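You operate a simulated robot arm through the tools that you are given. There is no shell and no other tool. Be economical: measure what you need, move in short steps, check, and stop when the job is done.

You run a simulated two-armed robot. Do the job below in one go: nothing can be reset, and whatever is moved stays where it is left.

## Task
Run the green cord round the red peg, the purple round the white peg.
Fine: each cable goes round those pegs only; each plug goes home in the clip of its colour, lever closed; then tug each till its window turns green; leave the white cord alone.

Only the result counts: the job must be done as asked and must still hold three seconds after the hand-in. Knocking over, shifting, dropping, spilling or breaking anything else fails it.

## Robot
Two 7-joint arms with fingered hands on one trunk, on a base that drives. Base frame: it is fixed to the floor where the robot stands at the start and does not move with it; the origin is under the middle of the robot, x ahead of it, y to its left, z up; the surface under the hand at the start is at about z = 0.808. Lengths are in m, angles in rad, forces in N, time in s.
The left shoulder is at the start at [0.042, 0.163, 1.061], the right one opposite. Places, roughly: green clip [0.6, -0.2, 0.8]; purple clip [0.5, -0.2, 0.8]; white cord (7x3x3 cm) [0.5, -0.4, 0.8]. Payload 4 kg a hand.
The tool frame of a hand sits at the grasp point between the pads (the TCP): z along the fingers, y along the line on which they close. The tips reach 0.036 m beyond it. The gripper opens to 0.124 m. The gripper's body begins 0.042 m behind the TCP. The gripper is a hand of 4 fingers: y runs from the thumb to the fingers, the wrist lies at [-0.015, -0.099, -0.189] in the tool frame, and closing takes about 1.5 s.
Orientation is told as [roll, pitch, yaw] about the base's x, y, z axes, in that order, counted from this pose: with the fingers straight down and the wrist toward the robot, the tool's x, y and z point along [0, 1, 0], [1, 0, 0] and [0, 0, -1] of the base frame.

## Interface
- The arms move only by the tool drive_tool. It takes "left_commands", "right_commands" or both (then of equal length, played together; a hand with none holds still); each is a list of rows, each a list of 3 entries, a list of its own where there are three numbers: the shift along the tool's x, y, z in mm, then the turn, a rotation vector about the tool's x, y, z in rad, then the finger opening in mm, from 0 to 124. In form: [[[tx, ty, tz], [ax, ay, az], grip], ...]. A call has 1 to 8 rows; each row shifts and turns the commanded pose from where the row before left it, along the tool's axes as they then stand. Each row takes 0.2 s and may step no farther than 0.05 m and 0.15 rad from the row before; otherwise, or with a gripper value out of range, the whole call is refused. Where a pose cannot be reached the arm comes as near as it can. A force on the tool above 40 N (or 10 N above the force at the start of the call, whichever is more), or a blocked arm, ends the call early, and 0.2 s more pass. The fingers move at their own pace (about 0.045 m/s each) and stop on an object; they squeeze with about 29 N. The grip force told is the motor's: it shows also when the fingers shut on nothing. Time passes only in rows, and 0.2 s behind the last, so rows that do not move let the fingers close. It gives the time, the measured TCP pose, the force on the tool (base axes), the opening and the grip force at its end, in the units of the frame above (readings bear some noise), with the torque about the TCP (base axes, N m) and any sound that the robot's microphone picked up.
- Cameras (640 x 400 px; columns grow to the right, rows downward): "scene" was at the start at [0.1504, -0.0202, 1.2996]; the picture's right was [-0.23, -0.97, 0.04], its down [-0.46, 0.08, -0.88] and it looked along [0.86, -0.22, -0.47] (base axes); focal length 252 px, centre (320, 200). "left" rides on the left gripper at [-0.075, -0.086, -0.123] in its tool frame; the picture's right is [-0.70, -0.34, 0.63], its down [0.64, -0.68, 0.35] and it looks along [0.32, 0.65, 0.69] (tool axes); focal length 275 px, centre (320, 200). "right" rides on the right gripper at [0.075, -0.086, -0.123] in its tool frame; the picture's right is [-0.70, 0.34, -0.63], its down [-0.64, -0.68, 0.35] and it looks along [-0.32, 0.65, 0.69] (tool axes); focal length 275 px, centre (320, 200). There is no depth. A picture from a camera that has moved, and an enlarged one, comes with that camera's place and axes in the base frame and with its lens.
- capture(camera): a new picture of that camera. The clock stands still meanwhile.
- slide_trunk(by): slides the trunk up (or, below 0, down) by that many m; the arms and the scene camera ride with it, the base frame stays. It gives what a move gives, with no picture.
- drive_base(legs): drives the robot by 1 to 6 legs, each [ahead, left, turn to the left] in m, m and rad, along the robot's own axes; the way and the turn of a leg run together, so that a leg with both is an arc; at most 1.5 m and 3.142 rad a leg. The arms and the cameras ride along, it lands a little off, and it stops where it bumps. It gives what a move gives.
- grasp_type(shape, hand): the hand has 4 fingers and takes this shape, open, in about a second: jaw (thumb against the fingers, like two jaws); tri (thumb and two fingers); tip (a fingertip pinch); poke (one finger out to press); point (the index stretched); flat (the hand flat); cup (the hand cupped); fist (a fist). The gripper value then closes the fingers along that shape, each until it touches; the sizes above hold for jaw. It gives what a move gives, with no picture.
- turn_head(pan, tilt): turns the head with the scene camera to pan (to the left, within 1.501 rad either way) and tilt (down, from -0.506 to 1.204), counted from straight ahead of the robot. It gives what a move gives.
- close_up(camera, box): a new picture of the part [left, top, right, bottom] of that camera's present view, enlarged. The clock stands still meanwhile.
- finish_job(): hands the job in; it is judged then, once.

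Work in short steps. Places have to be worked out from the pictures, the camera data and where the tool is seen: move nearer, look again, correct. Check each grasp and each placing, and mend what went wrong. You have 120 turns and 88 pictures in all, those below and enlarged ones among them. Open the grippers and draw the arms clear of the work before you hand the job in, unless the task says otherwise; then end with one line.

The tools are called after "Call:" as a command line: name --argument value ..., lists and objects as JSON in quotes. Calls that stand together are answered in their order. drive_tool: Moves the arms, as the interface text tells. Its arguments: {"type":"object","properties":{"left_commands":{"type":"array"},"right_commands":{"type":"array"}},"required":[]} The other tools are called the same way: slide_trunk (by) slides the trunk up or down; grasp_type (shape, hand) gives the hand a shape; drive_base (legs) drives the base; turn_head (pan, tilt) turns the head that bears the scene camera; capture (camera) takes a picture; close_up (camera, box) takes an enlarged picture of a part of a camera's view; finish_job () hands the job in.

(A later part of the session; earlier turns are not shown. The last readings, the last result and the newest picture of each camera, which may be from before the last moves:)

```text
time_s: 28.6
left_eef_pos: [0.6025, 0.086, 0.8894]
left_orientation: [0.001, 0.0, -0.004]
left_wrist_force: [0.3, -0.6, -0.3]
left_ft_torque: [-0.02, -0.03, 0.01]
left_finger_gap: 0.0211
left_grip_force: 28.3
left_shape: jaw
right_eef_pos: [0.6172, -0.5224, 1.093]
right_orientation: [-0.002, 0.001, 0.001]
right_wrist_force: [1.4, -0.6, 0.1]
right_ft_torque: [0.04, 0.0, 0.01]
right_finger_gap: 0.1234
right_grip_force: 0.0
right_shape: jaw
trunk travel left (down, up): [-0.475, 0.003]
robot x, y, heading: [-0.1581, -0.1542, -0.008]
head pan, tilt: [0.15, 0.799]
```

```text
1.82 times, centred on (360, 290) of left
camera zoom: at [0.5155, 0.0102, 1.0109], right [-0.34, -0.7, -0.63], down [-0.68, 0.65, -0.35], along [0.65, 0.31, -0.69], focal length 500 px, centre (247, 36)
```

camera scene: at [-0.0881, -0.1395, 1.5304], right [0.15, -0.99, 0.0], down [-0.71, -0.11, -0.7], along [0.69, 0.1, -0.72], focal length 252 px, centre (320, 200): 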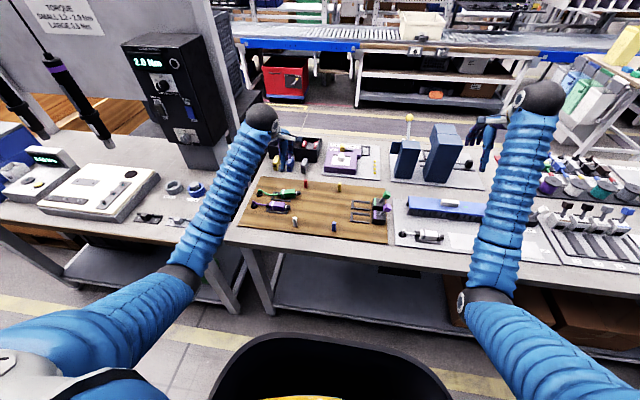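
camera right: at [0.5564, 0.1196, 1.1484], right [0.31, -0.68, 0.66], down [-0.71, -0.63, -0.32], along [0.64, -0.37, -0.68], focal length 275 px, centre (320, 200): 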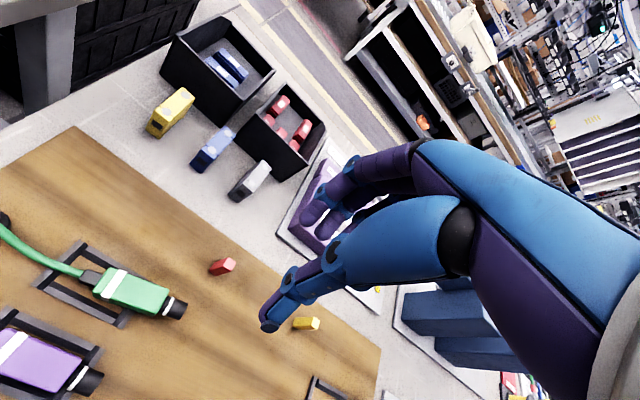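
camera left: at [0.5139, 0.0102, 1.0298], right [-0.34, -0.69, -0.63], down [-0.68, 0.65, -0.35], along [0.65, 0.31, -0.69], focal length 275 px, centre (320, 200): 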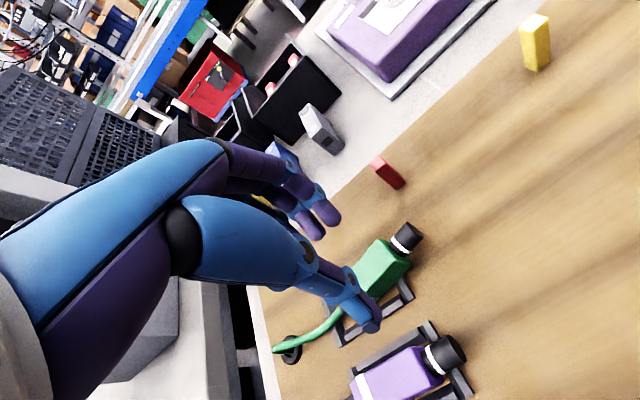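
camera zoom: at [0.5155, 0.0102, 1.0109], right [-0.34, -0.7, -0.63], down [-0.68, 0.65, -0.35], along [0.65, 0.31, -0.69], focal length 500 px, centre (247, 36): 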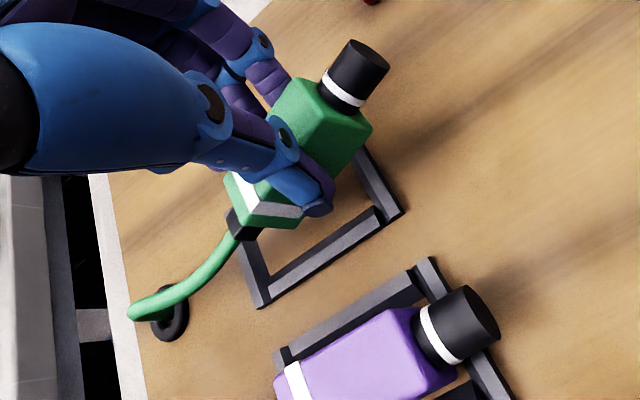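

The hold is firm and level. I lift above peg height, carry the plug to the far side of the red peg (x ≈ 0.705), then past it toward -y.

Call:
drive_tool --left_commands '[[[5, 0, -36], [0, 0, 0], 12], [[5, 34, 0], [0, 0, 0], 12], [[0, 34, 0], [0, 0, 0], 12], [[0, 34, 0], [0, 0, 0], 12], [[-35, 0, 0], [0, 0, 0], 12], [[-35, 0, 0], [0, 0, 0], 12], [[-35, 0, 0], [0, 0, 0], 12], [[-30, 0, 0], [0, 0, 0], 12]]'

Call:
capture --camera "left"

Call:
close_up --camera "scene" --box '[236, 140, 396, 240]'

```text
time_s: 30.4
left_eef_pos: [0.7029, -0.0399, 0.9239]
left_orientation: [-0.001, 0.0, -0.002]
left_wrist_force: [0.3, -0.8, 0.0]
left_ft_torque: [0.02, -0.02, -0.04]
left_finger_gap: 0.0211
left_grip_force: 28.8
left_shape: jaw
right_eef_pos: [0.6168, -0.523, 1.094]
right_orientation: [0.0, 0.003, 0.002]
right_wrist_force: [0.8, 0.3, 0.2]
right_ft_torque: [0.02, 0.0, 0.0]
right_finger_gap: 0.1238
right_grip_force: 0.0
right_shape: jaw
trunk travel left (down, up): [-0.475, 0.003]
robot x, y, heading: [-0.1582, -0.1546, -0.003]
head pan, tilt: [0.15, 0.799]
```

```text
53 pictures are left
camera left: at [0.6174, -0.1153, 1.0468], right [-0.34, -0.7, -0.63], down [-0.68, 0.65, -0.35], along [0.65, 0.31, -0.69], focal length 275 px, centre (320, 200)
```

left: 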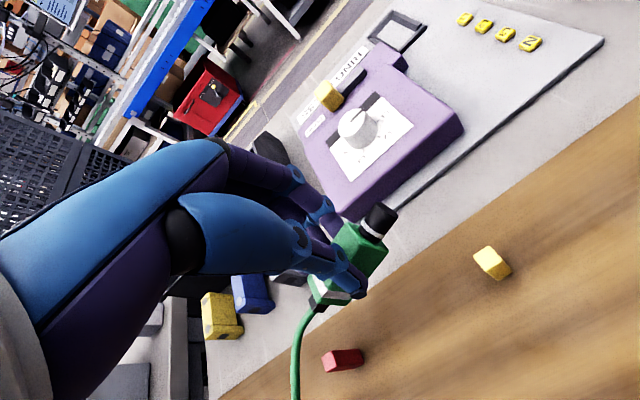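

```text
4.00 times, centred on (316, 190) of scene
camera zoom: at [-0.0882, -0.1405, 1.5304], right [0.15, -0.99, 0.0], down [-0.71, -0.11, -0.7], along [0.69, 0.1, -0.72], focal length 1009 px, centre (336, 240)
```

zoom: 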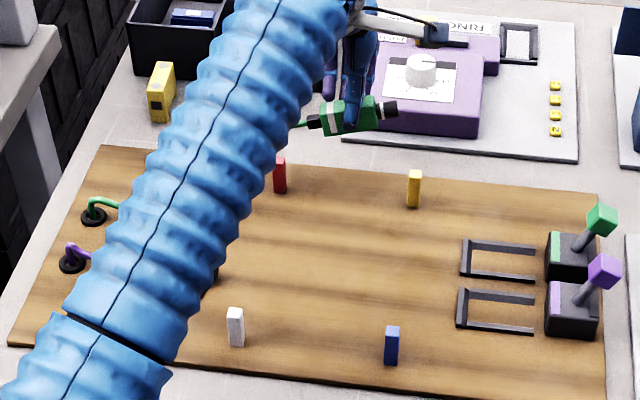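

The cable lies on the far side of the red peg. I lower the plug so the cable sits below the peg's top.

Call:
drive_tool --left_commands '[[[0, -2, 25], [0, 0, 0], 12], [[0, 0, 25], [0, 0, 0], 12]]'

Call:
capture --camera "left"

```text
time_s: 31.0
left_eef_pos: [0.7024, -0.0398, 0.8733]
left_orientation: [0.0, 0.0, -0.002]
left_wrist_force: [0.4, -0.7, -0.5]
left_ft_torque: [0.0, -0.02, 0.03]
left_finger_gap: 0.0211
left_grip_force: 29.8
left_shape: jaw
right_eef_pos: [0.6172, -0.5208, 1.0937]
right_orientation: [-0.001, 0.001, 0.001]
right_wrist_force: [-0.5, 0.8, 0.0]
right_ft_torque: [0.02, -0.01, 0.0]
right_finger_gap: 0.1236
right_grip_force: 0.1
right_shape: jaw
trunk travel left (down, up): [-0.475, 0.003]
robot x, y, heading: [-0.1594, -0.1503, -0.004]
head pan, tilt: [0.15, 0.799]
```

```text
51 pictures are left
camera left: at [0.6153, -0.1155, 0.9961], right [-0.34, -0.7, -0.63], down [-0.68, 0.65, -0.35], along [0.65, 0.31, -0.69], focal length 275 px, centre (320, 200)
```

left: 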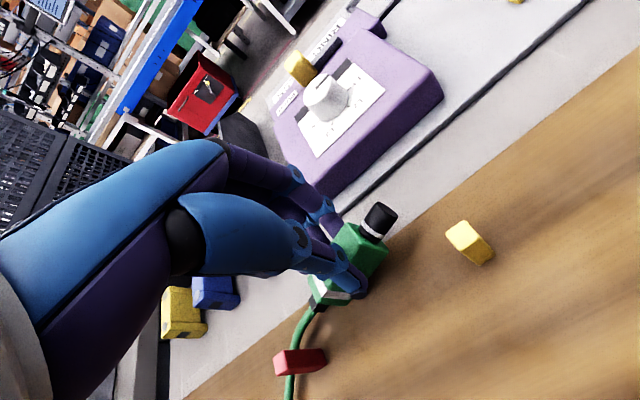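

The peg now stands in front of the cable, so the cable is low behind it. I draw the plug back between the red and yellow pegs.

Call:
drive_tool --left_commands '[[[0, -25, 0], [0, 0, 0], 12], [[0, -25, 0], [0, 0, 0], 12], [[0, -25, 0], [0, 0, 0], 12], [[0, -27, 0], [0, 0, 0], 12]]'

Call:
capture --camera "left"

```text
time_s: 32.0
left_eef_pos: [0.5993, -0.041, 0.8742]
left_orientation: [0.0, 0.0, -0.005]
left_wrist_force: [-0.6, -0.5, -1.1]
left_ft_torque: [-0.02, -0.03, -0.01]
left_finger_gap: 0.0211
left_grip_force: 29.0
left_shape: jaw
right_eef_pos: [0.6172, -0.5209, 1.0938]
right_orientation: [0.0, 0.002, 0.001]
right_wrist_force: [-0.6, 0.1, 0.0]
right_ft_torque: [-0.02, -0.04, -0.03]
right_finger_gap: 0.1236
right_grip_force: 0.1
right_shape: jaw
trunk travel left (down, up): [-0.475, 0.003]
robot x, y, heading: [-0.1576, -0.154, -0.001]
head pan, tilt: [0.15, 0.799]
```

```text
50 pictures are left
camera left: at [0.5124, -0.1158, 0.9967], right [-0.34, -0.69, -0.63], down [-0.68, 0.65, -0.35], along [0.65, 0.31, -0.69], focal length 275 px, centre (320, 200)
```

left: 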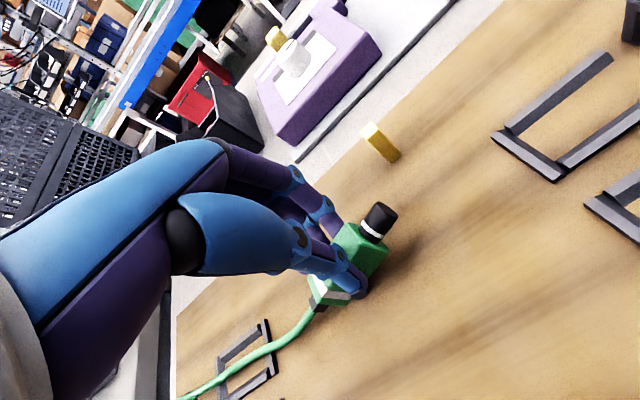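

The cable seems to run straight to its grommet, so it may have slipped the peg. I check from the head camera.

Call:
close_up --camera "scene" --box '[230, 160, 342, 230]'

```text
5.71 times, centred on (286, 195) of scene
camera zoom: at [-0.0889, -0.1397, 1.5304], right [0.15, -0.99, 0.0], down [-0.71, -0.11, -0.7], along [0.69, 0.1, -0.72], focal length 1441 px, centre (514, 229)
```

zoom: 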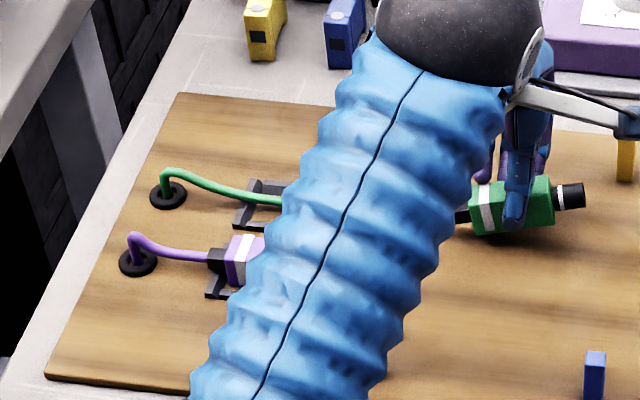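

It slipped over the peg: the plug was carried too high. I repeat it with a high lift to the far side, then much lower before drawing back.

Call:
drive_tool --left_commands '[[[0, 0, -40], [0, 0, 0], 12], [[0, 0, -30], [0, 0, 0], 12], [[0, 35, 0], [0, 0, 0], 12], [[0, 35, 0], [0, 0, 0], 12], [[0, 36, 0], [0, 0, 0], 12], [[0, 0, 40], [0, 0, 0], 12], [[0, 0, 32], [0, 0, 0], 12], [[0, 0, 13], [0, 0, 0], 12]]'

Call:
capture --camera "left"

```text
time_s: 33.8
left_eef_pos: [0.7059, -0.0419, 0.8625]
left_orientation: [-0.001, -0.007, -0.003]
left_wrist_force: [1.1, -3.2, 13.1]
left_ft_torque: [0.28, -0.23, -0.04]
left_finger_gap: 0.0209
left_grip_force: 29.4
left_shape: jaw
right_eef_pos: [0.6146, -0.5225, 1.0943]
right_orientation: [0.0, 0.001, 0.0]
right_wrist_force: [0.4, -0.1, -0.1]
right_ft_torque: [0.0, -0.02, 0.01]
right_finger_gap: 0.1237
right_grip_force: 0.1
right_shape: jaw
trunk travel left (down, up): [-0.475, 0.003]
robot x, y, heading: [-0.1587, -0.1562, 0.001]
head pan, tilt: [0.15, 0.799]
```

```text
48 pictures are left
camera left: at [0.6176, -0.1167, 0.9848], right [-0.34, -0.7, -0.64], down [-0.68, 0.65, -0.35], along [0.65, 0.31, -0.69], focal length 275 px, centre (320, 200)
```

left: 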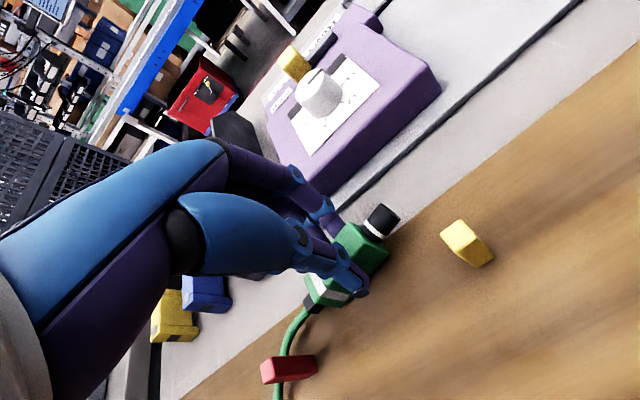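

The plug bottom is on the board (13 N), so this is the lowest it goes. I zoom to see the cable height at the peg, easing up 1 mm first.

Call:
drive_tool --left_commands '[[[0, 0, -5], [0, 0, 0], 12]]'

Call:
close_up --camera "left" --box '[200, 270, 400, 400]'

Call:
close_up --camera "scene" --box '[230, 150, 358, 230]'

```text
time_s: 34.2
left_eef_pos: [0.7036, -0.0412, 0.8633]
left_orientation: [0.001, -0.001, -0.002]
left_wrist_force: [1.5, -1.7, 7.1]
left_ft_torque: [0.18, -0.12, -0.06]
left_finger_gap: 0.021
left_grip_force: 29.3
left_shape: jaw
right_eef_pos: [0.6163, -0.5229, 1.0938]
right_orientation: [-0.001, 0.001, 0.001]
right_wrist_force: [0.2, 0.1, -0.5]
right_ft_torque: [0.0, 0.03, -0.01]
right_finger_gap: 0.1236
right_grip_force: 0.0
right_shape: jaw
trunk travel left (down, up): [-0.475, 0.003]
robot x, y, heading: [-0.1555, -0.1551, -0.001]
head pan, tilt: [0.15, 0.799]
```

```text
3.08 times, centred on (300, 335) of left
camera zoom: at [0.618, -0.1156, 0.9866], right [-0.34, -0.7, -0.63], down [-0.68, 0.65, -0.35], along [0.65, 0.31, -0.69], focal length 847 px, centre (382, -215)
```

zoom: 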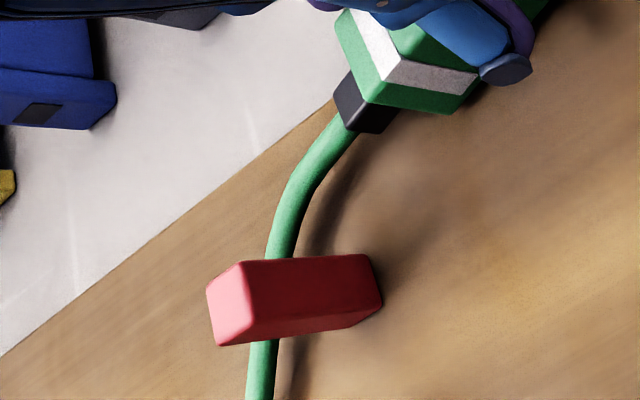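

```text
5.00 times, centred on (294, 190) of scene
camera zoom: at [-0.0887, -0.1402, 1.5304], right [0.15, -0.99, 0.0], down [-0.71, -0.11, -0.7], along [0.69, 0.1, -0.72], focal length 1261 px, centre (450, 250)
```

zoom: 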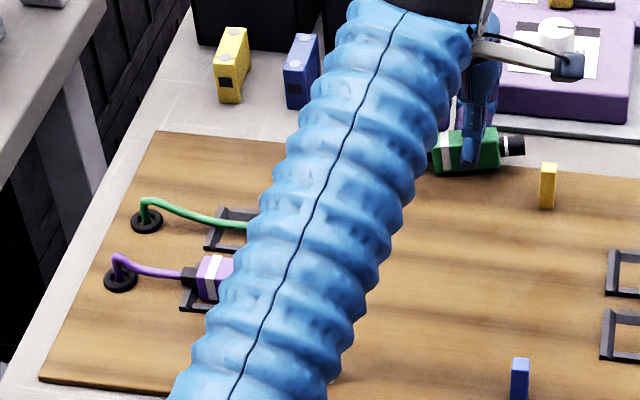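

The cable now runs low, about 1–2 cm below the peg's top, on its far side. I draw back slowly in small steps and watch.

Call:
drive_tool --left_commands '[[[0, 0, -3], [0, 0, 0], 12], [[0, -12, 0], [0, 0, 0], 12], [[0, -12, 0], [0, 0, 0], 12], [[0, -12, 0], [0, 0, 0], 12]]'

Call:
close_up --camera "left" --box '[200, 270, 400, 400]'

```text
time_s: 35.2
left_eef_pos: [0.6695, -0.0398, 0.8669]
left_orientation: [-0.001, -0.001, -0.005]
left_wrist_force: [0.4, 0.0, 0.0]
left_ft_torque: [0.01, 0.0, 0.02]
left_finger_gap: 0.0209
left_grip_force: 29.6
left_shape: jaw
right_eef_pos: [0.6158, -0.5221, 1.0932]
right_orientation: [0.0, 0.002, 0.002]
right_wrist_force: [1.0, -0.6, 0.6]
right_ft_torque: [0.0, 0.0, -0.01]
right_finger_gap: 0.1235
right_grip_force: 0.1
right_shape: jaw
trunk travel left (down, up): [-0.475, 0.003]
robot x, y, heading: [-0.1596, -0.157, 0.005]
head pan, tilt: [0.15, 0.799]
```

```text
3.08 times, centred on (300, 335) of left
camera zoom: at [0.5827, -0.1147, 0.9895], right [-0.34, -0.7, -0.63], down [-0.68, 0.65, -0.35], along [0.65, 0.31, -0.69], focal length 847 px, centre (382, -215)
```

zoom: 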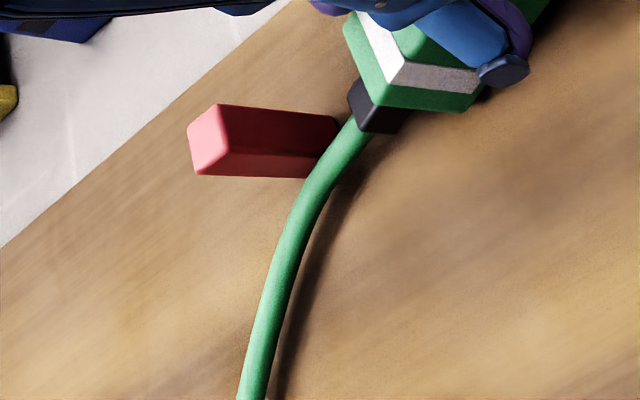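

The cable jumped to the near side again: its stiff end just behind the plug rode over the peg. I'll go back with the plug yawed, tail toward the far side, so the cable has room to bend round the peg.

Call:
drive_tool --left_commands '[[[0, 0, -45], [0, 0, 0], 12], [[0, 0, -40], [0, 0, 0.15], 12], [[0, 0, 0], [0, 0, 0.15], 12], [[0, 0, 0], [0, 0, 0.15], 12], [[0, 0, 0], [0, 0, 0.15], 12], [[0, 0, 0], [0, 0, 0.15], 12], [[33, 9, 0], [0, 0, 0], 12], [[0, 0, 0], [0, 0, 0], 12]]'

Call:
capture --camera "left"

Call:
close_up --camera "scene" --box '[230, 140, 358, 220]'

```text
time_s: 37.0
left_eef_pos: [0.6985, -0.0215, 0.9518]
left_orientation: [0.0, -0.001, -0.755]
left_wrist_force: [-1.1, -0.2, -0.4]
left_ft_torque: [-0.02, -0.05, 0.02]
left_finger_gap: 0.0206
left_grip_force: 29.3
left_shape: jaw
right_eef_pos: [0.6152, -0.5227, 1.0945]
right_orientation: [0.0, 0.001, 0.001]
right_wrist_force: [-1.4, -1.3, 0.3]
right_ft_torque: [0.0, -0.02, -0.01]
right_finger_gap: 0.1237
right_grip_force: 0.0
right_shape: jaw
trunk travel left (down, up): [-0.475, 0.003]
robot x, y, heading: [-0.1566, -0.1498, -0.006]
head pan, tilt: [0.15, 0.799]
```

```text
44 pictures are left
camera left: at [0.5834, -0.0187, 1.0748], right [-0.72, -0.28, -0.63], down [-0.06, 0.94, -0.35], along [0.69, -0.21, -0.69], focal length 275 px, centre (320, 200)
```

left: 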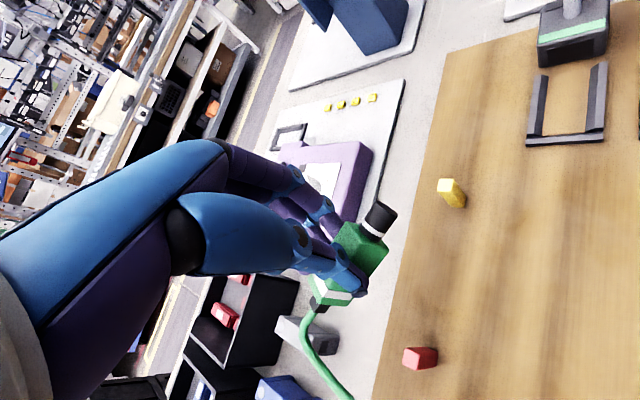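

```text
5.00 times, centred on (294, 180) of scene
camera zoom: at [-0.0889, -0.1401, 1.5304], right [0.15, -0.99, 0.0], down [-0.71, -0.11, -0.7], along [0.69, 0.1, -0.72], focal length 1261 px, centre (450, 300)
```

zoom: 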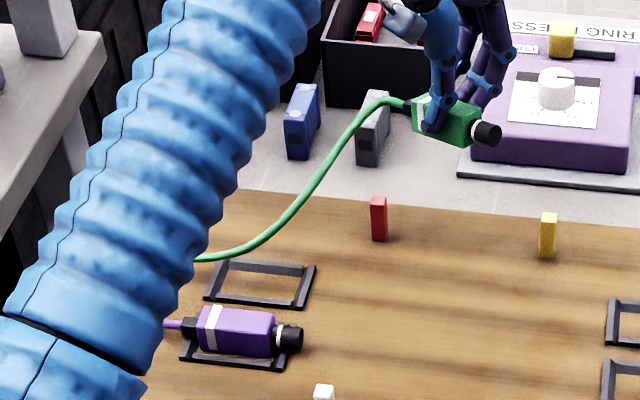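

The cable clearly bows on the far side of the red peg. I lower the plug to board level there.

Call:
drive_tool --left_commands '[[[-4, -4, 40], [0, 0, 0], 12], [[0, 0, 35], [0, 0, 0], 12], [[0, 0, 9], [0, 0, 0], 12]]'

Call:
close_up --camera "scene" --box '[230, 140, 358, 220]'

```text
time_s: 37.8
left_eef_pos: [0.6946, -0.0233, 0.8676]
left_orientation: [-0.002, 0.0, -0.754]
left_wrist_force: [-0.9, -0.5, -0.4]
left_ft_torque: [0.0, 0.0, 0.01]
left_finger_gap: 0.0208
left_grip_force: 29.1
left_shape: jaw
right_eef_pos: [0.6168, -0.5223, 1.0941]
right_orientation: [0.0, 0.003, 0.003]
right_wrist_force: [-0.2, 0.0, 0.9]
right_ft_torque: [-0.04, 0.01, -0.06]
right_finger_gap: 0.1236
right_grip_force: 0.1
right_shape: jaw
trunk travel left (down, up): [-0.475, 0.003]
robot x, y, heading: [-0.1622, -0.1532, -0.004]
head pan, tilt: [0.15, 0.799]
```

```text
5.00 times, centred on (294, 180) of scene
camera zoom: at [-0.088, -0.1395, 1.5304], right [0.15, -0.99, 0.0], down [-0.71, -0.11, -0.7], along [0.69, 0.1, -0.72], focal length 1261 px, centre (450, 300)
```

zoom: 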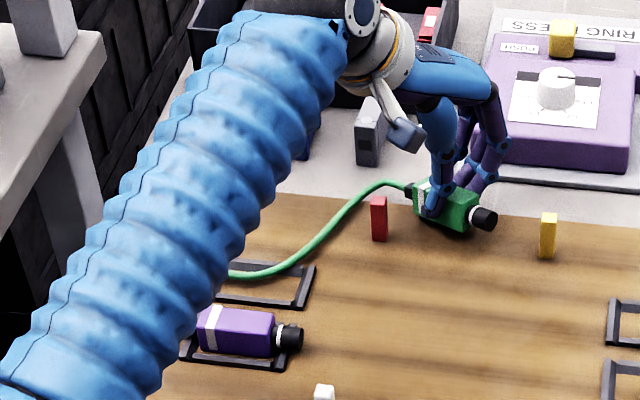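

Cable passes behind the peg. I pull along the plug's own axis, first stage, and look.

Call:
drive_tool --left_commands '[[[-13, -6, 0], [0, 0, 0], 12], [[-13, -6, 0], [0, 0, 0], 12], [[-13, -6, 0], [0, 0, 0], 12]]'

Call:
close_up --camera "scene" --box '[230, 140, 358, 220]'

```text
time_s: 38.6
left_eef_pos: [0.653, -0.0383, 0.8673]
left_orientation: [-0.002, 0.0, -0.751]
left_wrist_force: [-0.4, -0.5, 0.4]
left_ft_torque: [0.02, 0.02, 0.01]
left_finger_gap: 0.0204
left_grip_force: 29.4
left_shape: jaw
right_eef_pos: [0.6152, -0.5224, 1.093]
right_orientation: [0.0, 0.001, 0.003]
right_wrist_force: [-0.4, -0.5, 0.5]
right_ft_torque: [0.02, -0.02, 0.02]
right_finger_gap: 0.1236
right_grip_force: 0.0
right_shape: jaw
trunk travel left (down, up): [-0.475, 0.003]
robot x, y, heading: [-0.1571, -0.1533, -0.0]
head pan, tilt: [0.15, 0.799]
```

```text
5.00 times, centred on (294, 180) of scene
camera zoom: at [-0.0885, -0.1396, 1.5304], right [0.15, -0.99, 0.0], down [-0.71, -0.11, -0.7], along [0.69, 0.1, -0.72], focal length 1261 px, centre (450, 300)
```

zoom: 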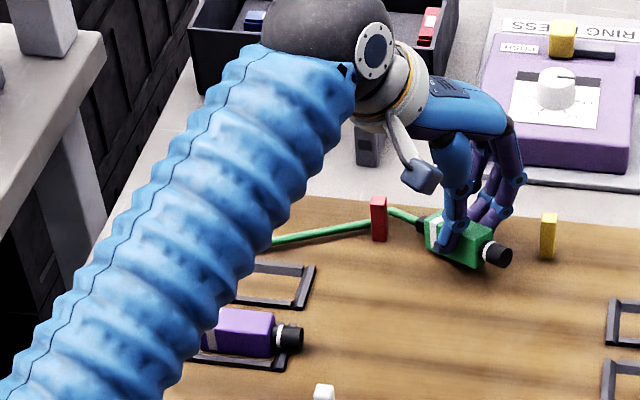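

The cable is caught behind the red peg with a clear bend. I continue slowly the same way.

Call:
drive_tool --left_commands '[[[-13, -4, 0], [0, 0, 0], 12], [[-13, -4, 0], [0, 0, 0], 12], [[-13, -4, 0], [0, 0, 0], 12]]'

Call:
close_up --camera "scene" --box '[230, 140, 358, 220]'

```text
time_s: 39.4
left_eef_pos: [0.6182, -0.0585, 0.8693]
left_orientation: [-0.001, 0.0, -0.752]
left_wrist_force: [-0.9, 0.0, -1.0]
left_ft_torque: [-0.03, 0.0, 0.01]
left_finger_gap: 0.0208
left_grip_force: 28.8
left_shape: jaw
right_eef_pos: [0.6161, -0.5218, 1.0937]
right_orientation: [0.001, 0.001, 0.0]
right_wrist_force: [0.4, 0.2, -0.2]
right_ft_torque: [-0.02, 0.0, 0.01]
right_finger_gap: 0.1236
right_grip_force: 0.0
right_shape: jaw
trunk travel left (down, up): [-0.475, 0.003]
robot x, y, heading: [-0.1585, -0.154, -0.002]
head pan, tilt: [0.15, 0.799]
```

```text
5.00 times, centred on (294, 180) of scene
camera zoom: at [-0.0885, -0.1397, 1.5304], right [0.15, -0.99, 0.0], down [-0.71, -0.11, -0.7], along [0.69, 0.1, -0.72], focal length 1261 px, centre (450, 300)
```

zoom: 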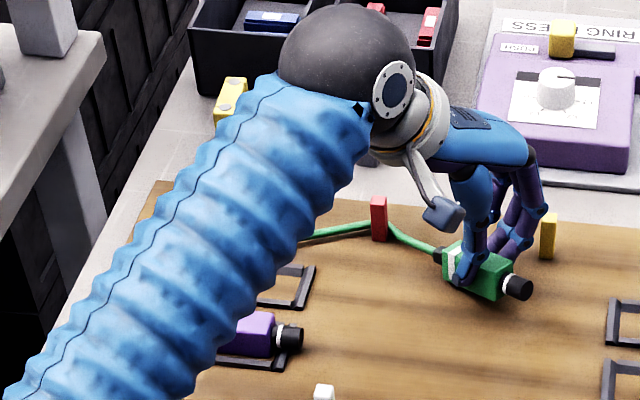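

Wrapped well. I pull clear of the yellow peg and turn the plug back straight.

Call:
drive_tool --left_commands '[[[-21, -3, 0], [0, 0, 0], 12], [[-21, -3, 0], [0, 0, 0], 12], [[0, 0, 0], [0, 0, -0.15], 12], [[0, 0, 0], [0, 0, -0.15], 12], [[0, 0, 0], [0, 0, -0.15], 12], [[0, 0, 0], [0, 0, -0.15], 12], [[0, 0, 0], [0, 0, -0.15], 12]]'

Call:
close_up --camera "scene" --box '[260, 150, 420, 250]'

```text
time_s: 41.0
left_eef_pos: [0.5848, -0.0866, 0.8684]
left_orientation: [-0.001, 0.0, -0.001]
left_wrist_force: [0.1, -0.3, -0.3]
left_ft_torque: [0.01, 0.01, 0.01]
left_finger_gap: 0.0207
left_grip_force: 28.7
left_shape: jaw
right_eef_pos: [0.6158, -0.5222, 1.0937]
right_orientation: [0.0, 0.002, 0.003]
right_wrist_force: [-0.4, -0.2, 0.1]
right_ft_torque: [0.07, 0.03, 0.0]
right_finger_gap: 0.1235
right_grip_force: 0.1
right_shape: jaw
trunk travel left (down, up): [-0.475, 0.003]
robot x, y, heading: [-0.1571, -0.1544, -0.001]
head pan, tilt: [0.15, 0.799]
```

```text
4.00 times, centred on (340, 200) of scene
camera zoom: at [-0.0882, -0.1405, 1.5304], right [0.15, -0.99, 0.0], down [-0.71, -0.1, -0.7], along [0.69, 0.1, -0.72], focal length 1009 px, centre (240, 200)
```

zoom: 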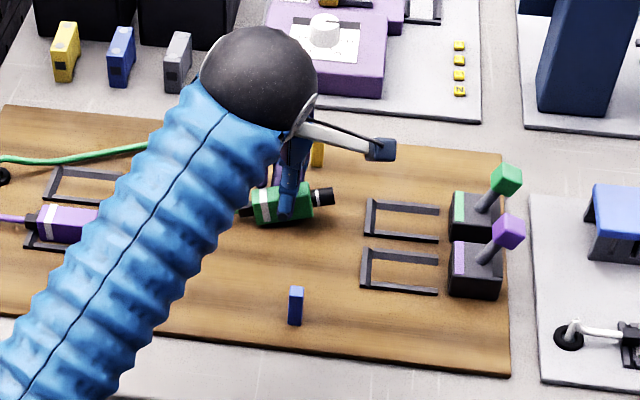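

The plug looks a bit nose-up in the grip. I check with the hand camera.

Call:
close_up --camera "left" --box '[240, 100, 640, 400]'

```text
1.33 times, centred on (440, 250) of left
camera zoom: at [0.4986, -0.161, 0.9906], right [-0.34, -0.7, -0.63], down [-0.68, 0.64, -0.35], along [0.65, 0.32, -0.69], focal length 367 px, centre (160, 133)
```

zoom: 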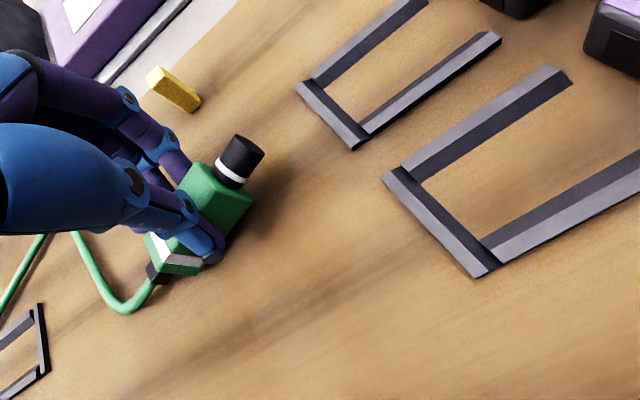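

The plug sits about 0.4 rad nose-up in the grip, since it had rested on its holder's front bar. I set it on the open board, release it so it lies flat, and regrasp.

Call:
drive_tool --left_commands '[[[0, 0, 4], [0, 0, 0], 12], [[0, 0, 0], [0, 0, 0], 30], [[0, 0, 0], [0, 0, 0], 50], [[0, 0, 0], [0, 0, 0], 56], [[0, 0, 0], [0, 0, 0], 56]]'

Call:
close_up --camera "left" --box '[240, 160, 480, 340]'

Call:
close_up --camera "scene" --box '[260, 150, 420, 250]'

```text
time_s: 42.2
left_eef_pos: [0.5859, -0.085, 0.8628]
left_orientation: [-0.001, 0.0, -0.005]
left_wrist_force: [-0.2, 0.9, 0.4]
left_ft_torque: [-0.02, -0.02, 0.02]
left_finger_gap: 0.0556
left_grip_force: 0.0
left_shape: jaw
right_eef_pos: [0.6161, -0.5218, 1.0934]
right_orientation: [0.0, 0.002, 0.003]
right_wrist_force: [-0.7, 0.0, 0.4]
right_ft_torque: [0.0, 0.01, 0.01]
right_finger_gap: 0.1237
right_grip_force: 0.0
right_shape: jaw
trunk travel left (down, up): [-0.475, 0.003]
robot x, y, heading: [-0.1607, -0.1547, -0.004]
head pan, tilt: [0.15, 0.799]
```

```text
2.22 times, centred on (360, 250) of left
camera zoom: at [0.4985, -0.1604, 0.9861], right [-0.34, -0.7, -0.63], down [-0.68, 0.65, -0.35], along [0.65, 0.31, -0.69], focal length 612 px, centre (231, 89)
```

zoom: 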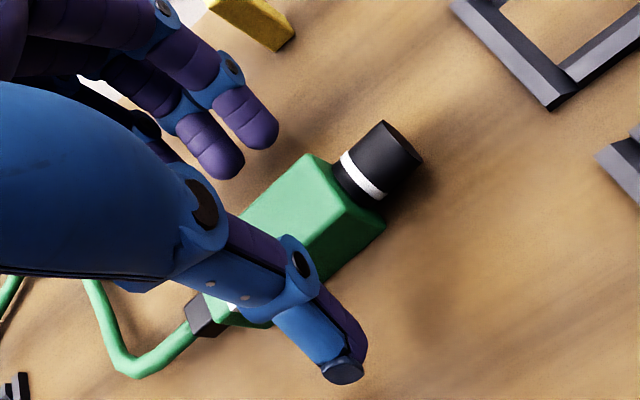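

```text
4.00 times, centred on (340, 200) of scene
camera zoom: at [-0.0881, -0.1396, 1.5304], right [0.15, -0.99, 0.0], down [-0.71, -0.11, -0.7], along [0.69, 0.1, -0.72], focal length 1009 px, centre (240, 200)
```

zoom: 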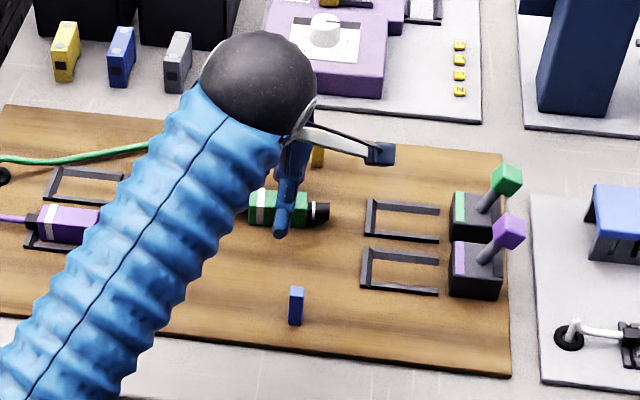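

The plug now lies flat under the fingers. I regrasp it slightly lower.

Call:
drive_tool --left_commands '[[[0, 3, 3], [0, 0, 0], 56], [[0, 0, 0], [0, 0, 0], 40], [[0, 0, 0], [0, 0, 0], 25], [[0, 0, 0], [0, 0, 0], 15], [[0, 0, 0], [0, 0, 0], 12], [[0, 0, -10], [0, 0, 0], 12], [[0, 0, -12], [0, 0, 0], 12]]'

Call:
close_up --camera "scene" --box '[300, 170, 396, 230]'

Call:
close_up --camera "left" --box '[240, 160, 480, 340]'

```text
time_s: 43.8
left_eef_pos: [0.5877, -0.0855, 0.8818]
left_orientation: [-0.001, 0.0, -0.004]
left_wrist_force: [-1.0, 0.2, 0.1]
left_ft_torque: [0.02, 0.0, -0.01]
left_finger_gap: 0.0216
left_grip_force: 28.7
left_shape: jaw
right_eef_pos: [0.6174, -0.5216, 1.0923]
right_orientation: [0.0, 0.003, 0.002]
right_wrist_force: [-0.4, 0.2, 0.4]
right_ft_torque: [0.0, 0.03, 0.01]
right_finger_gap: 0.1236
right_grip_force: 0.1
right_shape: jaw
trunk travel left (down, up): [-0.475, 0.003]
robot x, y, heading: [-0.155, -0.1565, -0.001]
head pan, tilt: [0.15, 0.799]
```

```text
6.67 times, centred on (348, 200) of scene
camera zoom: at [-0.0882, -0.1398, 1.5304], right [0.15, -0.99, 0.0], down [-0.71, -0.11, -0.7], along [0.69, 0.1, -0.72], focal length 1682 px, centre (133, 200)
```

zoom: 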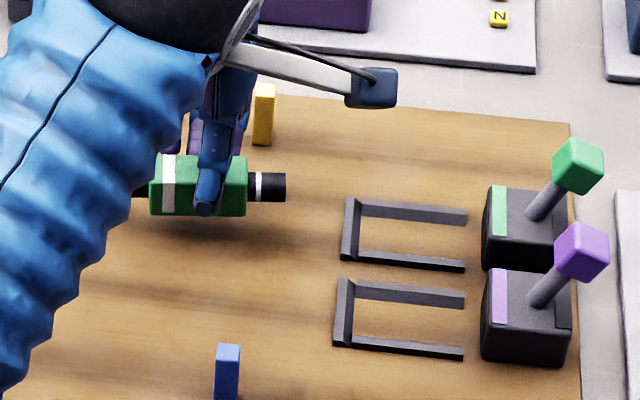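

```text
2.22 times, centred on (360, 250) of left
camera zoom: at [0.5015, -0.1605, 1.0055], right [-0.34, -0.7, -0.63], down [-0.68, 0.65, -0.35], along [0.65, 0.31, -0.69], focal length 612 px, centre (231, 89)
```

zoom: 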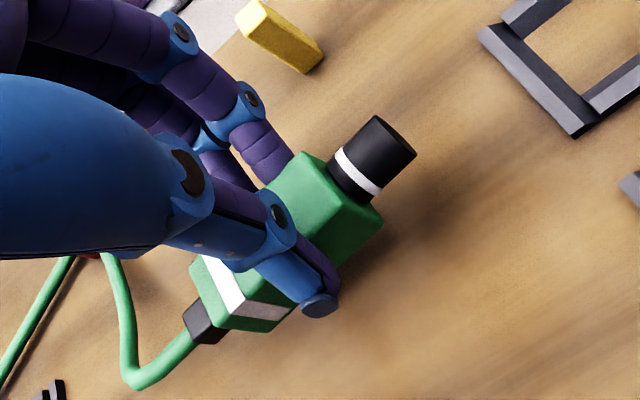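

Level enough and centred. I shift the base right in two small hops, with the hand countering between them, so the insertion happens in a comfortable posture.

Call:
drive_tool --left_commands '[[[0, 6, -8], [0, 0, 0], 12]]'

Call:
drive_base --legs '[[0, -0.06, 0]]'

Call:
drive_tool --left_commands '[[[30, 0, 0], [0, 0, 0], 12], [[30, 0, 0], [0, 0, 0], 12]]'

Call:
drive_base --legs '[[0, -0.07, 0]]'

Call:
close_up --camera "scene" --box '[220, 150, 380, 250]'

```text
time_s: 44.2
left_eef_pos: [0.5927, -0.085, 0.8909]
left_orientation: [0.001, 0.0, -0.004]
left_wrist_force: [0.2, -0.4, -0.5]
left_ft_torque: [-0.02, 0.02, -0.01]
left_finger_gap: 0.0218
left_grip_force: 28.9
left_shape: jaw
right_eef_pos: [0.6169, -0.5221, 1.0945]
right_orientation: [-0.002, 0.001, 0.002]
right_wrist_force: [0.4, 1.0, 0.4]
right_ft_torque: [0.01, -0.03, 0.0]
right_finger_gap: 0.1236
right_grip_force: 0.1
right_shape: jaw
trunk travel left (down, up): [-0.475, 0.003]
robot x, y, heading: [-0.1541, -0.1542, -0.001]
head pan, tilt: [0.15, 0.799]
```

```text
time_s: 45.2
left_eef_pos: [0.5941, -0.1479, 0.8907]
left_orientation: [0.001, 0.0, -0.004]
left_wrist_force: [-0.3, -0.6, -0.9]
left_ft_torque: [0.04, 0.02, 0.0]
left_finger_gap: 0.0218
left_grip_force: 28.8
left_shape: jaw
right_eef_pos: [0.6173, -0.5843, 1.0926]
right_orientation: [0.002, 0.002, 0.003]
right_wrist_force: [0.2, -0.5, -0.7]
right_ft_torque: [0.02, -0.02, 0.04]
right_finger_gap: 0.1236
right_grip_force: 0.1
right_shape: jaw
trunk travel left (down, up): [-0.475, 0.003]
robot x, y, heading: [-0.1596, -0.2118, -0.008]
head pan, tilt: [0.15, 0.799]
```

```text
time_s: 45.8
left_eef_pos: [0.5931, -0.087, 0.8906]
left_orientation: [0.0, -0.003, -0.004]
left_wrist_force: [0.4, -0.4, -0.5]
left_ft_torque: [0.02, 0.02, -0.02]
left_finger_gap: 0.0217
left_grip_force: 29.1
left_shape: jaw
right_eef_pos: [0.615, -0.5834, 1.0924]
right_orientation: [0.001, 0.003, -0.001]
right_wrist_force: [-0.3, 0.5, 0.5]
right_ft_torque: [0.02, 0.0, 0.0]
right_finger_gap: 0.1236
right_grip_force: 0.1
right_shape: jaw
trunk travel left (down, up): [-0.475, 0.003]
robot x, y, heading: [-0.162, -0.2122, -0.001]
head pan, tilt: [0.15, 0.799]
```

```text
time_s: 46.8
left_eef_pos: [0.5936, -0.1575, 0.8909]
left_orientation: [0.002, 0.001, -0.004]
left_wrist_force: [-0.3, 0.0, -0.5]
left_ft_torque: [0.04, 0.01, 0.04]
left_finger_gap: 0.0218
left_grip_force: 29.2
left_shape: jaw
right_eef_pos: [0.6155, -0.6551, 1.0915]
right_orientation: [0.0, 0.001, 0.0]
right_wrist_force: [0.3, -0.5, -1.0]
right_ft_torque: [0.06, -0.04, 0.01]
right_finger_gap: 0.1238
right_grip_force: 0.0
right_shape: jaw
trunk travel left (down, up): [-0.475, 0.003]
robot x, y, heading: [-0.1564, -0.28, -0.001]
head pan, tilt: [0.15, 0.799]
```

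```text
4.00 times, centred on (300, 200) of scene
camera zoom: at [-0.0886, -0.2728, 1.5304], right [0.15, -0.99, 0.0], down [-0.71, -0.1, -0.7], along [0.69, 0.1, -0.72], focal length 1009 px, centre (400, 200)
```

zoom: 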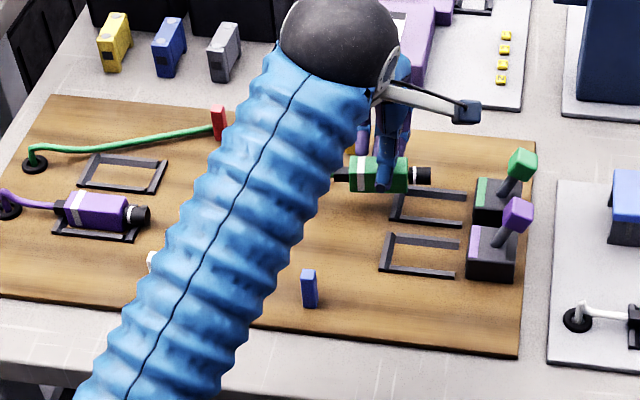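

The cable is still round the red peg. I zoom on the green lane to align x before lowering.

Call:
close_up --camera "scene" --box '[296, 180, 360, 220]'

Call:
capture --camera "left"

```text
10.00 times, centred on (328, 200) of scene
camera zoom: at [-0.0886, -0.2728, 1.5304], right [0.15, -0.99, 0.0], down [-0.71, -0.1, -0.7], along [0.69, 0.1, -0.72], focal length 2522 px, centre (240, 200)
```

zoom: 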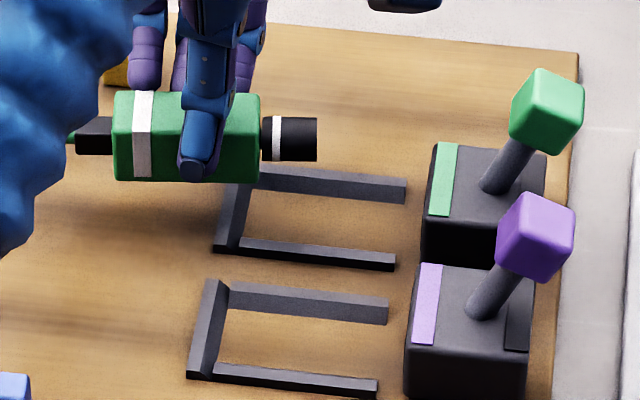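

```text
31 pictures are left
camera left: at [0.507, -0.2335, 1.0136], right [-0.34, -0.69, -0.64], down [-0.68, 0.65, -0.34], along [0.65, 0.31, -0.69], focal length 275 px, centre (320, 200)
```

left: 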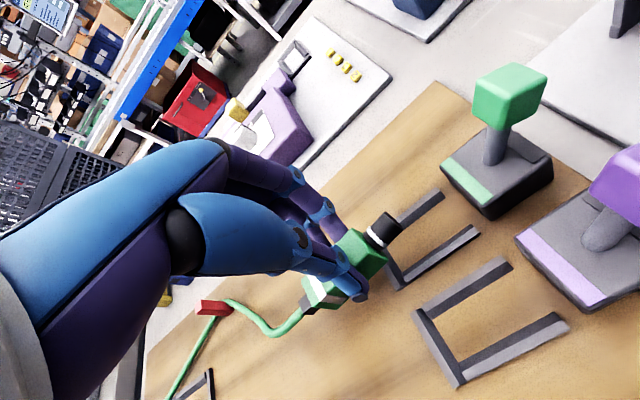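

The body's vertical edges show it is level but yawed about 0.12 rad (nose toward +x); lane x ≈ 0.593 matches. I correct the yaw, tip the nose slightly down, and bring the tip just in front of the socket.

Call:
drive_tool --left_commands '[[[0, 0, 0], [0, 0, 0.12], 12], [[0, 0, 0], [0, 0.15, 0], 12], [[-24, 2.7, 6], [0, 0, 0], 12], [[-23, 2.7, 6], [0, 0, 0], 12]]'

Call:
close_up --camera "scene" --box '[296, 180, 360, 220]'

```text
time_s: 47.8
left_eef_pos: [0.5957, -0.2017, 0.872]
left_orientation: [0.15, 0.0, -0.124]
left_wrist_force: [0.2, 0.5, -0.4]
left_ft_torque: [0.0, 0.0, 0.01]
left_finger_gap: 0.0215
left_grip_force: 28.8
left_shape: jaw
right_eef_pos: [0.6155, -0.6536, 1.0925]
right_orientation: [0.001, 0.002, -0.002]
right_wrist_force: [-0.4, 0.4, 0.1]
right_ft_torque: [0.03, 0.01, -0.01]
right_finger_gap: 0.1236
right_grip_force: 0.0
right_shape: jaw
trunk travel left (down, up): [-0.475, 0.003]
robot x, y, heading: [-0.1593, -0.2835, -0.007]
head pan, tilt: [0.15, 0.799]
```

```text
10.00 times, centred on (328, 200) of scene
camera zoom: at [-0.0885, -0.2702, 1.5304], right [0.15, -0.99, 0.0], down [-0.71, -0.1, -0.7], along [0.69, 0.1, -0.72], focal length 2522 px, centre (240, 200)
```

zoom: 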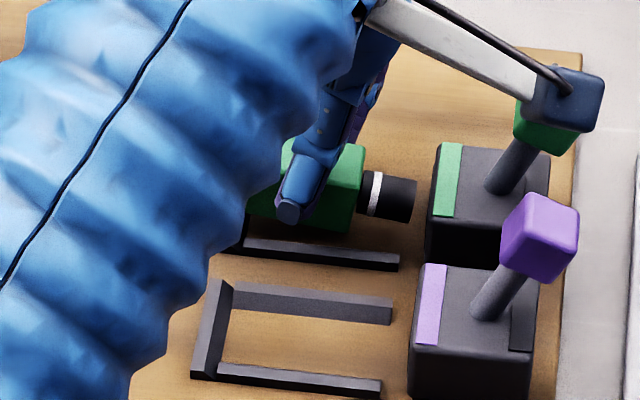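

The nose is in line with the socket, about 5 mm short. I push in gently along -y and watch the force.

Call:
drive_tool --left_commands '[[[-6, 0.8, 0], [0, 0, 0], 12], [[-6, 0.8, 0], [0, 0, 0], 12]]'

```text
time_s: 48.4
left_eef_pos: [0.5935, -0.214, 0.8697]
left_orientation: [0.149, -0.002, -0.125]
left_wrist_force: [0.8, -0.1, -1.0]
left_ft_torque: [-0.02, -0.03, 0.0]
left_finger_gap: 0.0215
left_grip_force: 28.9
left_shape: jaw
right_eef_pos: [0.6159, -0.6533, 1.0935]
right_orientation: [0.0, 0.001, 0.0]
right_wrist_force: [0.8, -0.5, 0.1]
right_ft_torque: [0.02, 0.0, 0.0]
right_finger_gap: 0.1236
right_grip_force: 0.1
right_shape: jaw
trunk travel left (down, up): [-0.475, 0.003]
robot x, y, heading: [-0.1563, -0.2835, -0.006]
head pan, tilt: [0.15, 0.799]
```

It enters without force. I level the plug while lowering it.

Call:
drive_tool --left_commands '[[[2, 0, 3], [0, -0.075, 0], 12], [[1, 0, 3], [0, -0.075, 0], 12]]'

Call:
close_up --camera "scene" --box '[296, 180, 360, 220]'

```text
time_s: 49.0
left_eef_pos: [0.5949, -0.2094, 0.8647]
left_orientation: [-0.002, 0.0, -0.124]
left_wrist_force: [-0.3, 0.5, -1.0]
left_ft_torque: [-0.02, 0.0, -0.02]
left_finger_gap: 0.0218
left_grip_force: 29.2
left_shape: jaw
right_eef_pos: [0.616, -0.6517, 1.0925]
right_orientation: [0.002, 0.002, 0.0]
right_wrist_force: [0.3, 0.6, -0.1]
right_ft_torque: [-0.01, -0.04, 0.0]
right_finger_gap: 0.1235
right_grip_force: 0.1
right_shape: jaw
trunk travel left (down, up): [-0.475, 0.003]
robot x, y, heading: [-0.157, -0.283, -0.005]
head pan, tilt: [0.15, 0.799]
```

```text
10.00 times, centred on (328, 200) of scene
camera zoom: at [-0.0886, -0.269, 1.5304], right [0.15, -0.99, 0.0], down [-0.71, -0.1, -0.7], along [0.69, 0.1, -0.72], focal length 2522 px, centre (240, 200)
```

zoom: 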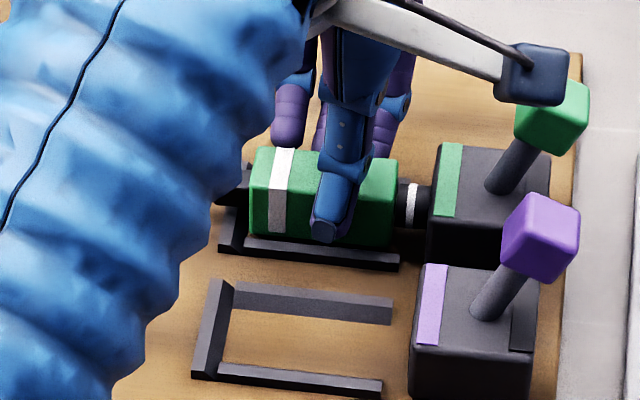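

The plug lies in the lane with its nose entering. I push the last ~11 mm.

Call:
drive_tool --left_commands '[[[-4, 0.5, 0.5], [0, 0, 0], 12], [[-4, 0.5, 0.5], [0, 0, 0], 12], [[-3, 0.4, 0], [0, 0, 0], 12], [[-3, 0.4, 0], [0, 0, 0], 12]]'

```text
time_s: 50.0
left_eef_pos: [0.5955, -0.2188, 0.8636]
left_orientation: [0.001, 0.001, -0.122]
left_wrist_force: [3.0, 34.2, 4.7]
left_ft_torque: [1.0, -0.15, 0.3]
left_finger_gap: 0.0218
left_grip_force: 29.0
left_shape: jaw
right_eef_pos: [0.6146, -0.6486, 1.0942]
right_orientation: [-0.003, 0.003, 0.001]
right_wrist_force: [1.0, -0.5, 0.5]
right_ft_torque: [-0.01, 0.0, 0.02]
right_finger_gap: 0.1238
right_grip_force: 0.0
right_shape: jaw
trunk travel left (down, up): [-0.475, 0.003]
robot x, y, heading: [-0.1592, -0.2835, -0.001]
head pan, tilt: [0.15, 0.799]
```

34 N at y = -0.219: either home or snagged. I look.

Call:
close_up --camera "scene" --box '[312, 184, 360, 214]'

```text
13.33 times, centred on (336, 199) of scene
camera zoom: at [-0.0888, -0.266, 1.5304], right [0.15, -0.99, 0.0], down [-0.71, -0.11, -0.7], along [0.69, 0.1, -0.72], focal length 3363 px, centre (107, 213)
```

zoom: 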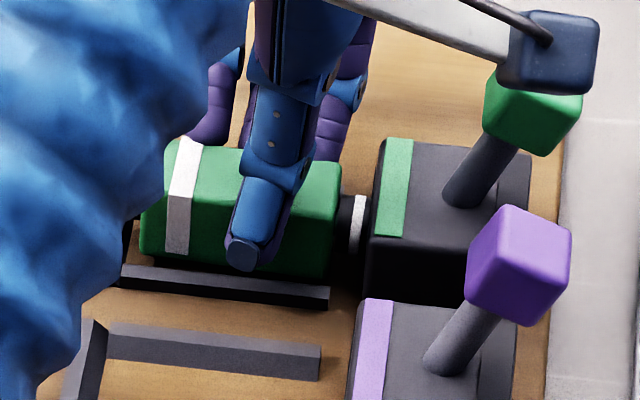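

The ring mark is at the block's face, so it seems seated. I release it and raise the left hand, then bring the right hand (closed) behind the green lever on its -y side.

Call:
drive_tool --left_commands '[[[1, 0, 0], [0, 0, 0], 20], [[0, 0, 0], [0, 0, 0], 40], [[0, 0, 0], [0, 0, 0], 50], [[0, 0, -30], [0, 0, 0], 50], [[10, 0, -40], [0, 0, 0], 50], [[30, 0, -40], [0, 0, 0], 50], [[40, 0, 0], [0, 0, -0.12], 50], [[40, 0, 0], [0, 0, 0], 50]]' --right_commands '[[[30, 0, 0], [0, 0, 0], 100], [[30, 0, 0], [0, 0, 0], 80], [[40, -3, 0], [0, 0, 0], 60], [[45, -4, 0], [0, 0, 0], 40], [[45, -4, 0], [0, 0, 0], 20], [[45, -4, 0], [0, 0, 0], 0], [[45, -3, 20], [0, 0, 0], 0], [[0, 0, 40], [0, 0, 0], 0]]'

Call:
close_up --camera "scene" --box '[280, 130, 424, 220]'

```text
time_s: 51.8
left_eef_pos: [0.6042, -0.1045, 0.9721]
left_orientation: [-0.002, 0.001, -0.005]
left_wrist_force: [-0.9, 0.3, -0.4]
left_ft_torque: [-0.01, -0.02, 0.01]
left_finger_gap: 0.0498
left_grip_force: 0.0
left_shape: jaw
right_eef_pos: [0.5971, -0.3719, 1.0339]
right_orientation: [-0.003, 0.001, 0.001]
right_wrist_force: [-0.1, 0.1, -0.1]
right_ft_torque: [0.02, -0.02, 0.01]
right_finger_gap: 0.0
right_grip_force: 14.6
right_shape: jaw
trunk travel left (down, up): [-0.475, 0.003]
robot x, y, heading: [-0.1596, -0.2808, -0.001]
head pan, tilt: [0.15, 0.799]
```

```text
4.44 times, centred on (352, 175) of scene
camera zoom: at [-0.0887, -0.2688, 1.5303], right [0.15, -0.99, 0.0], down [-0.71, -0.1, -0.7], along [0.69, 0.1, -0.72], focal length 1121 px, centre (178, 311)
```

zoom: 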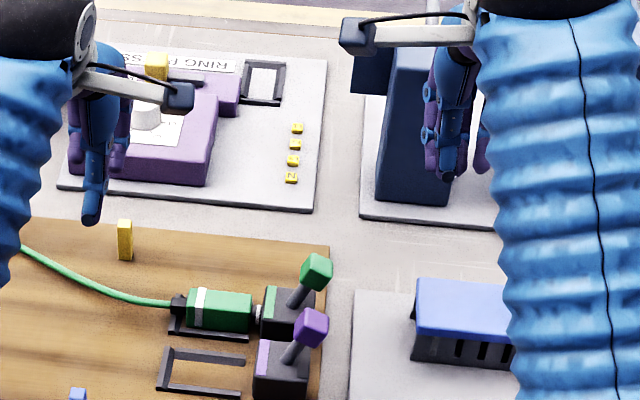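

The plug stays seated. The green knob is at about (0.594, -0.282, 0.89). I lower the closed right hand behind it and push toward +y.

Call:
drive_tool --right_commands '[[[10, -2, 42], [0, 0, 0], 0], [[14, -1, 42], [0, 0, 0], 0], [[0, 0, 42], [0, 0, 0], 0], [[15, 0, 0], [0, 0, 0], 0], [[15, 0, 0], [0, 0, 0], 0], [[12, 0, 0], [0, 0, 0], 0]]'

Call:
close_up --camera "scene" --box '[296, 170, 376, 220]'

```text
time_s: 53.2
left_eef_pos: [0.6039, -0.104, 0.9719]
left_orientation: [0.001, -0.001, -0.005]
left_wrist_force: [-0.2, 0.5, -0.3]
left_ft_torque: [0.01, 0.02, -0.01]
left_finger_gap: 0.0498
left_grip_force: 0.1
left_shape: jaw
right_eef_pos: [0.594, -0.3065, 0.9067]
right_orientation: [-0.004, 0.003, -0.001]
right_wrist_force: [-0.7, -0.6, 0.5]
right_ft_torque: [0.0, -0.02, -0.01]
right_finger_gap: 0.0
right_grip_force: 28.7
right_shape: jaw
trunk travel left (down, up): [-0.475, 0.003]
robot x, y, heading: [-0.16, -0.2838, -0.005]
head pan, tilt: [0.15, 0.799]
```

```text
8.00 times, centred on (336, 195) of scene
camera zoom: at [-0.0889, -0.2688, 1.5304], right [0.15, -0.99, 0.0], down [-0.71, -0.1, -0.7], along [0.69, 0.1, -0.72], focal length 2018 px, centre (192, 240)
```

zoom: 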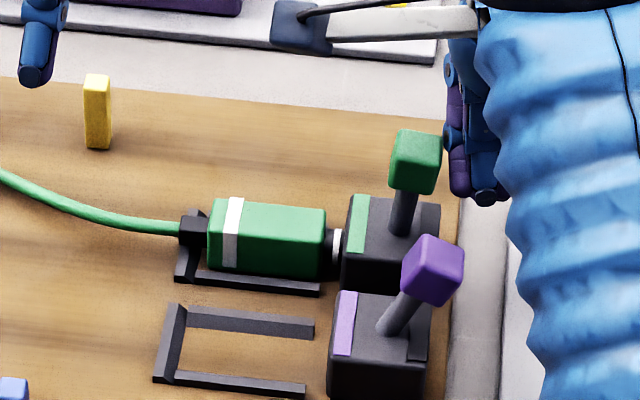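

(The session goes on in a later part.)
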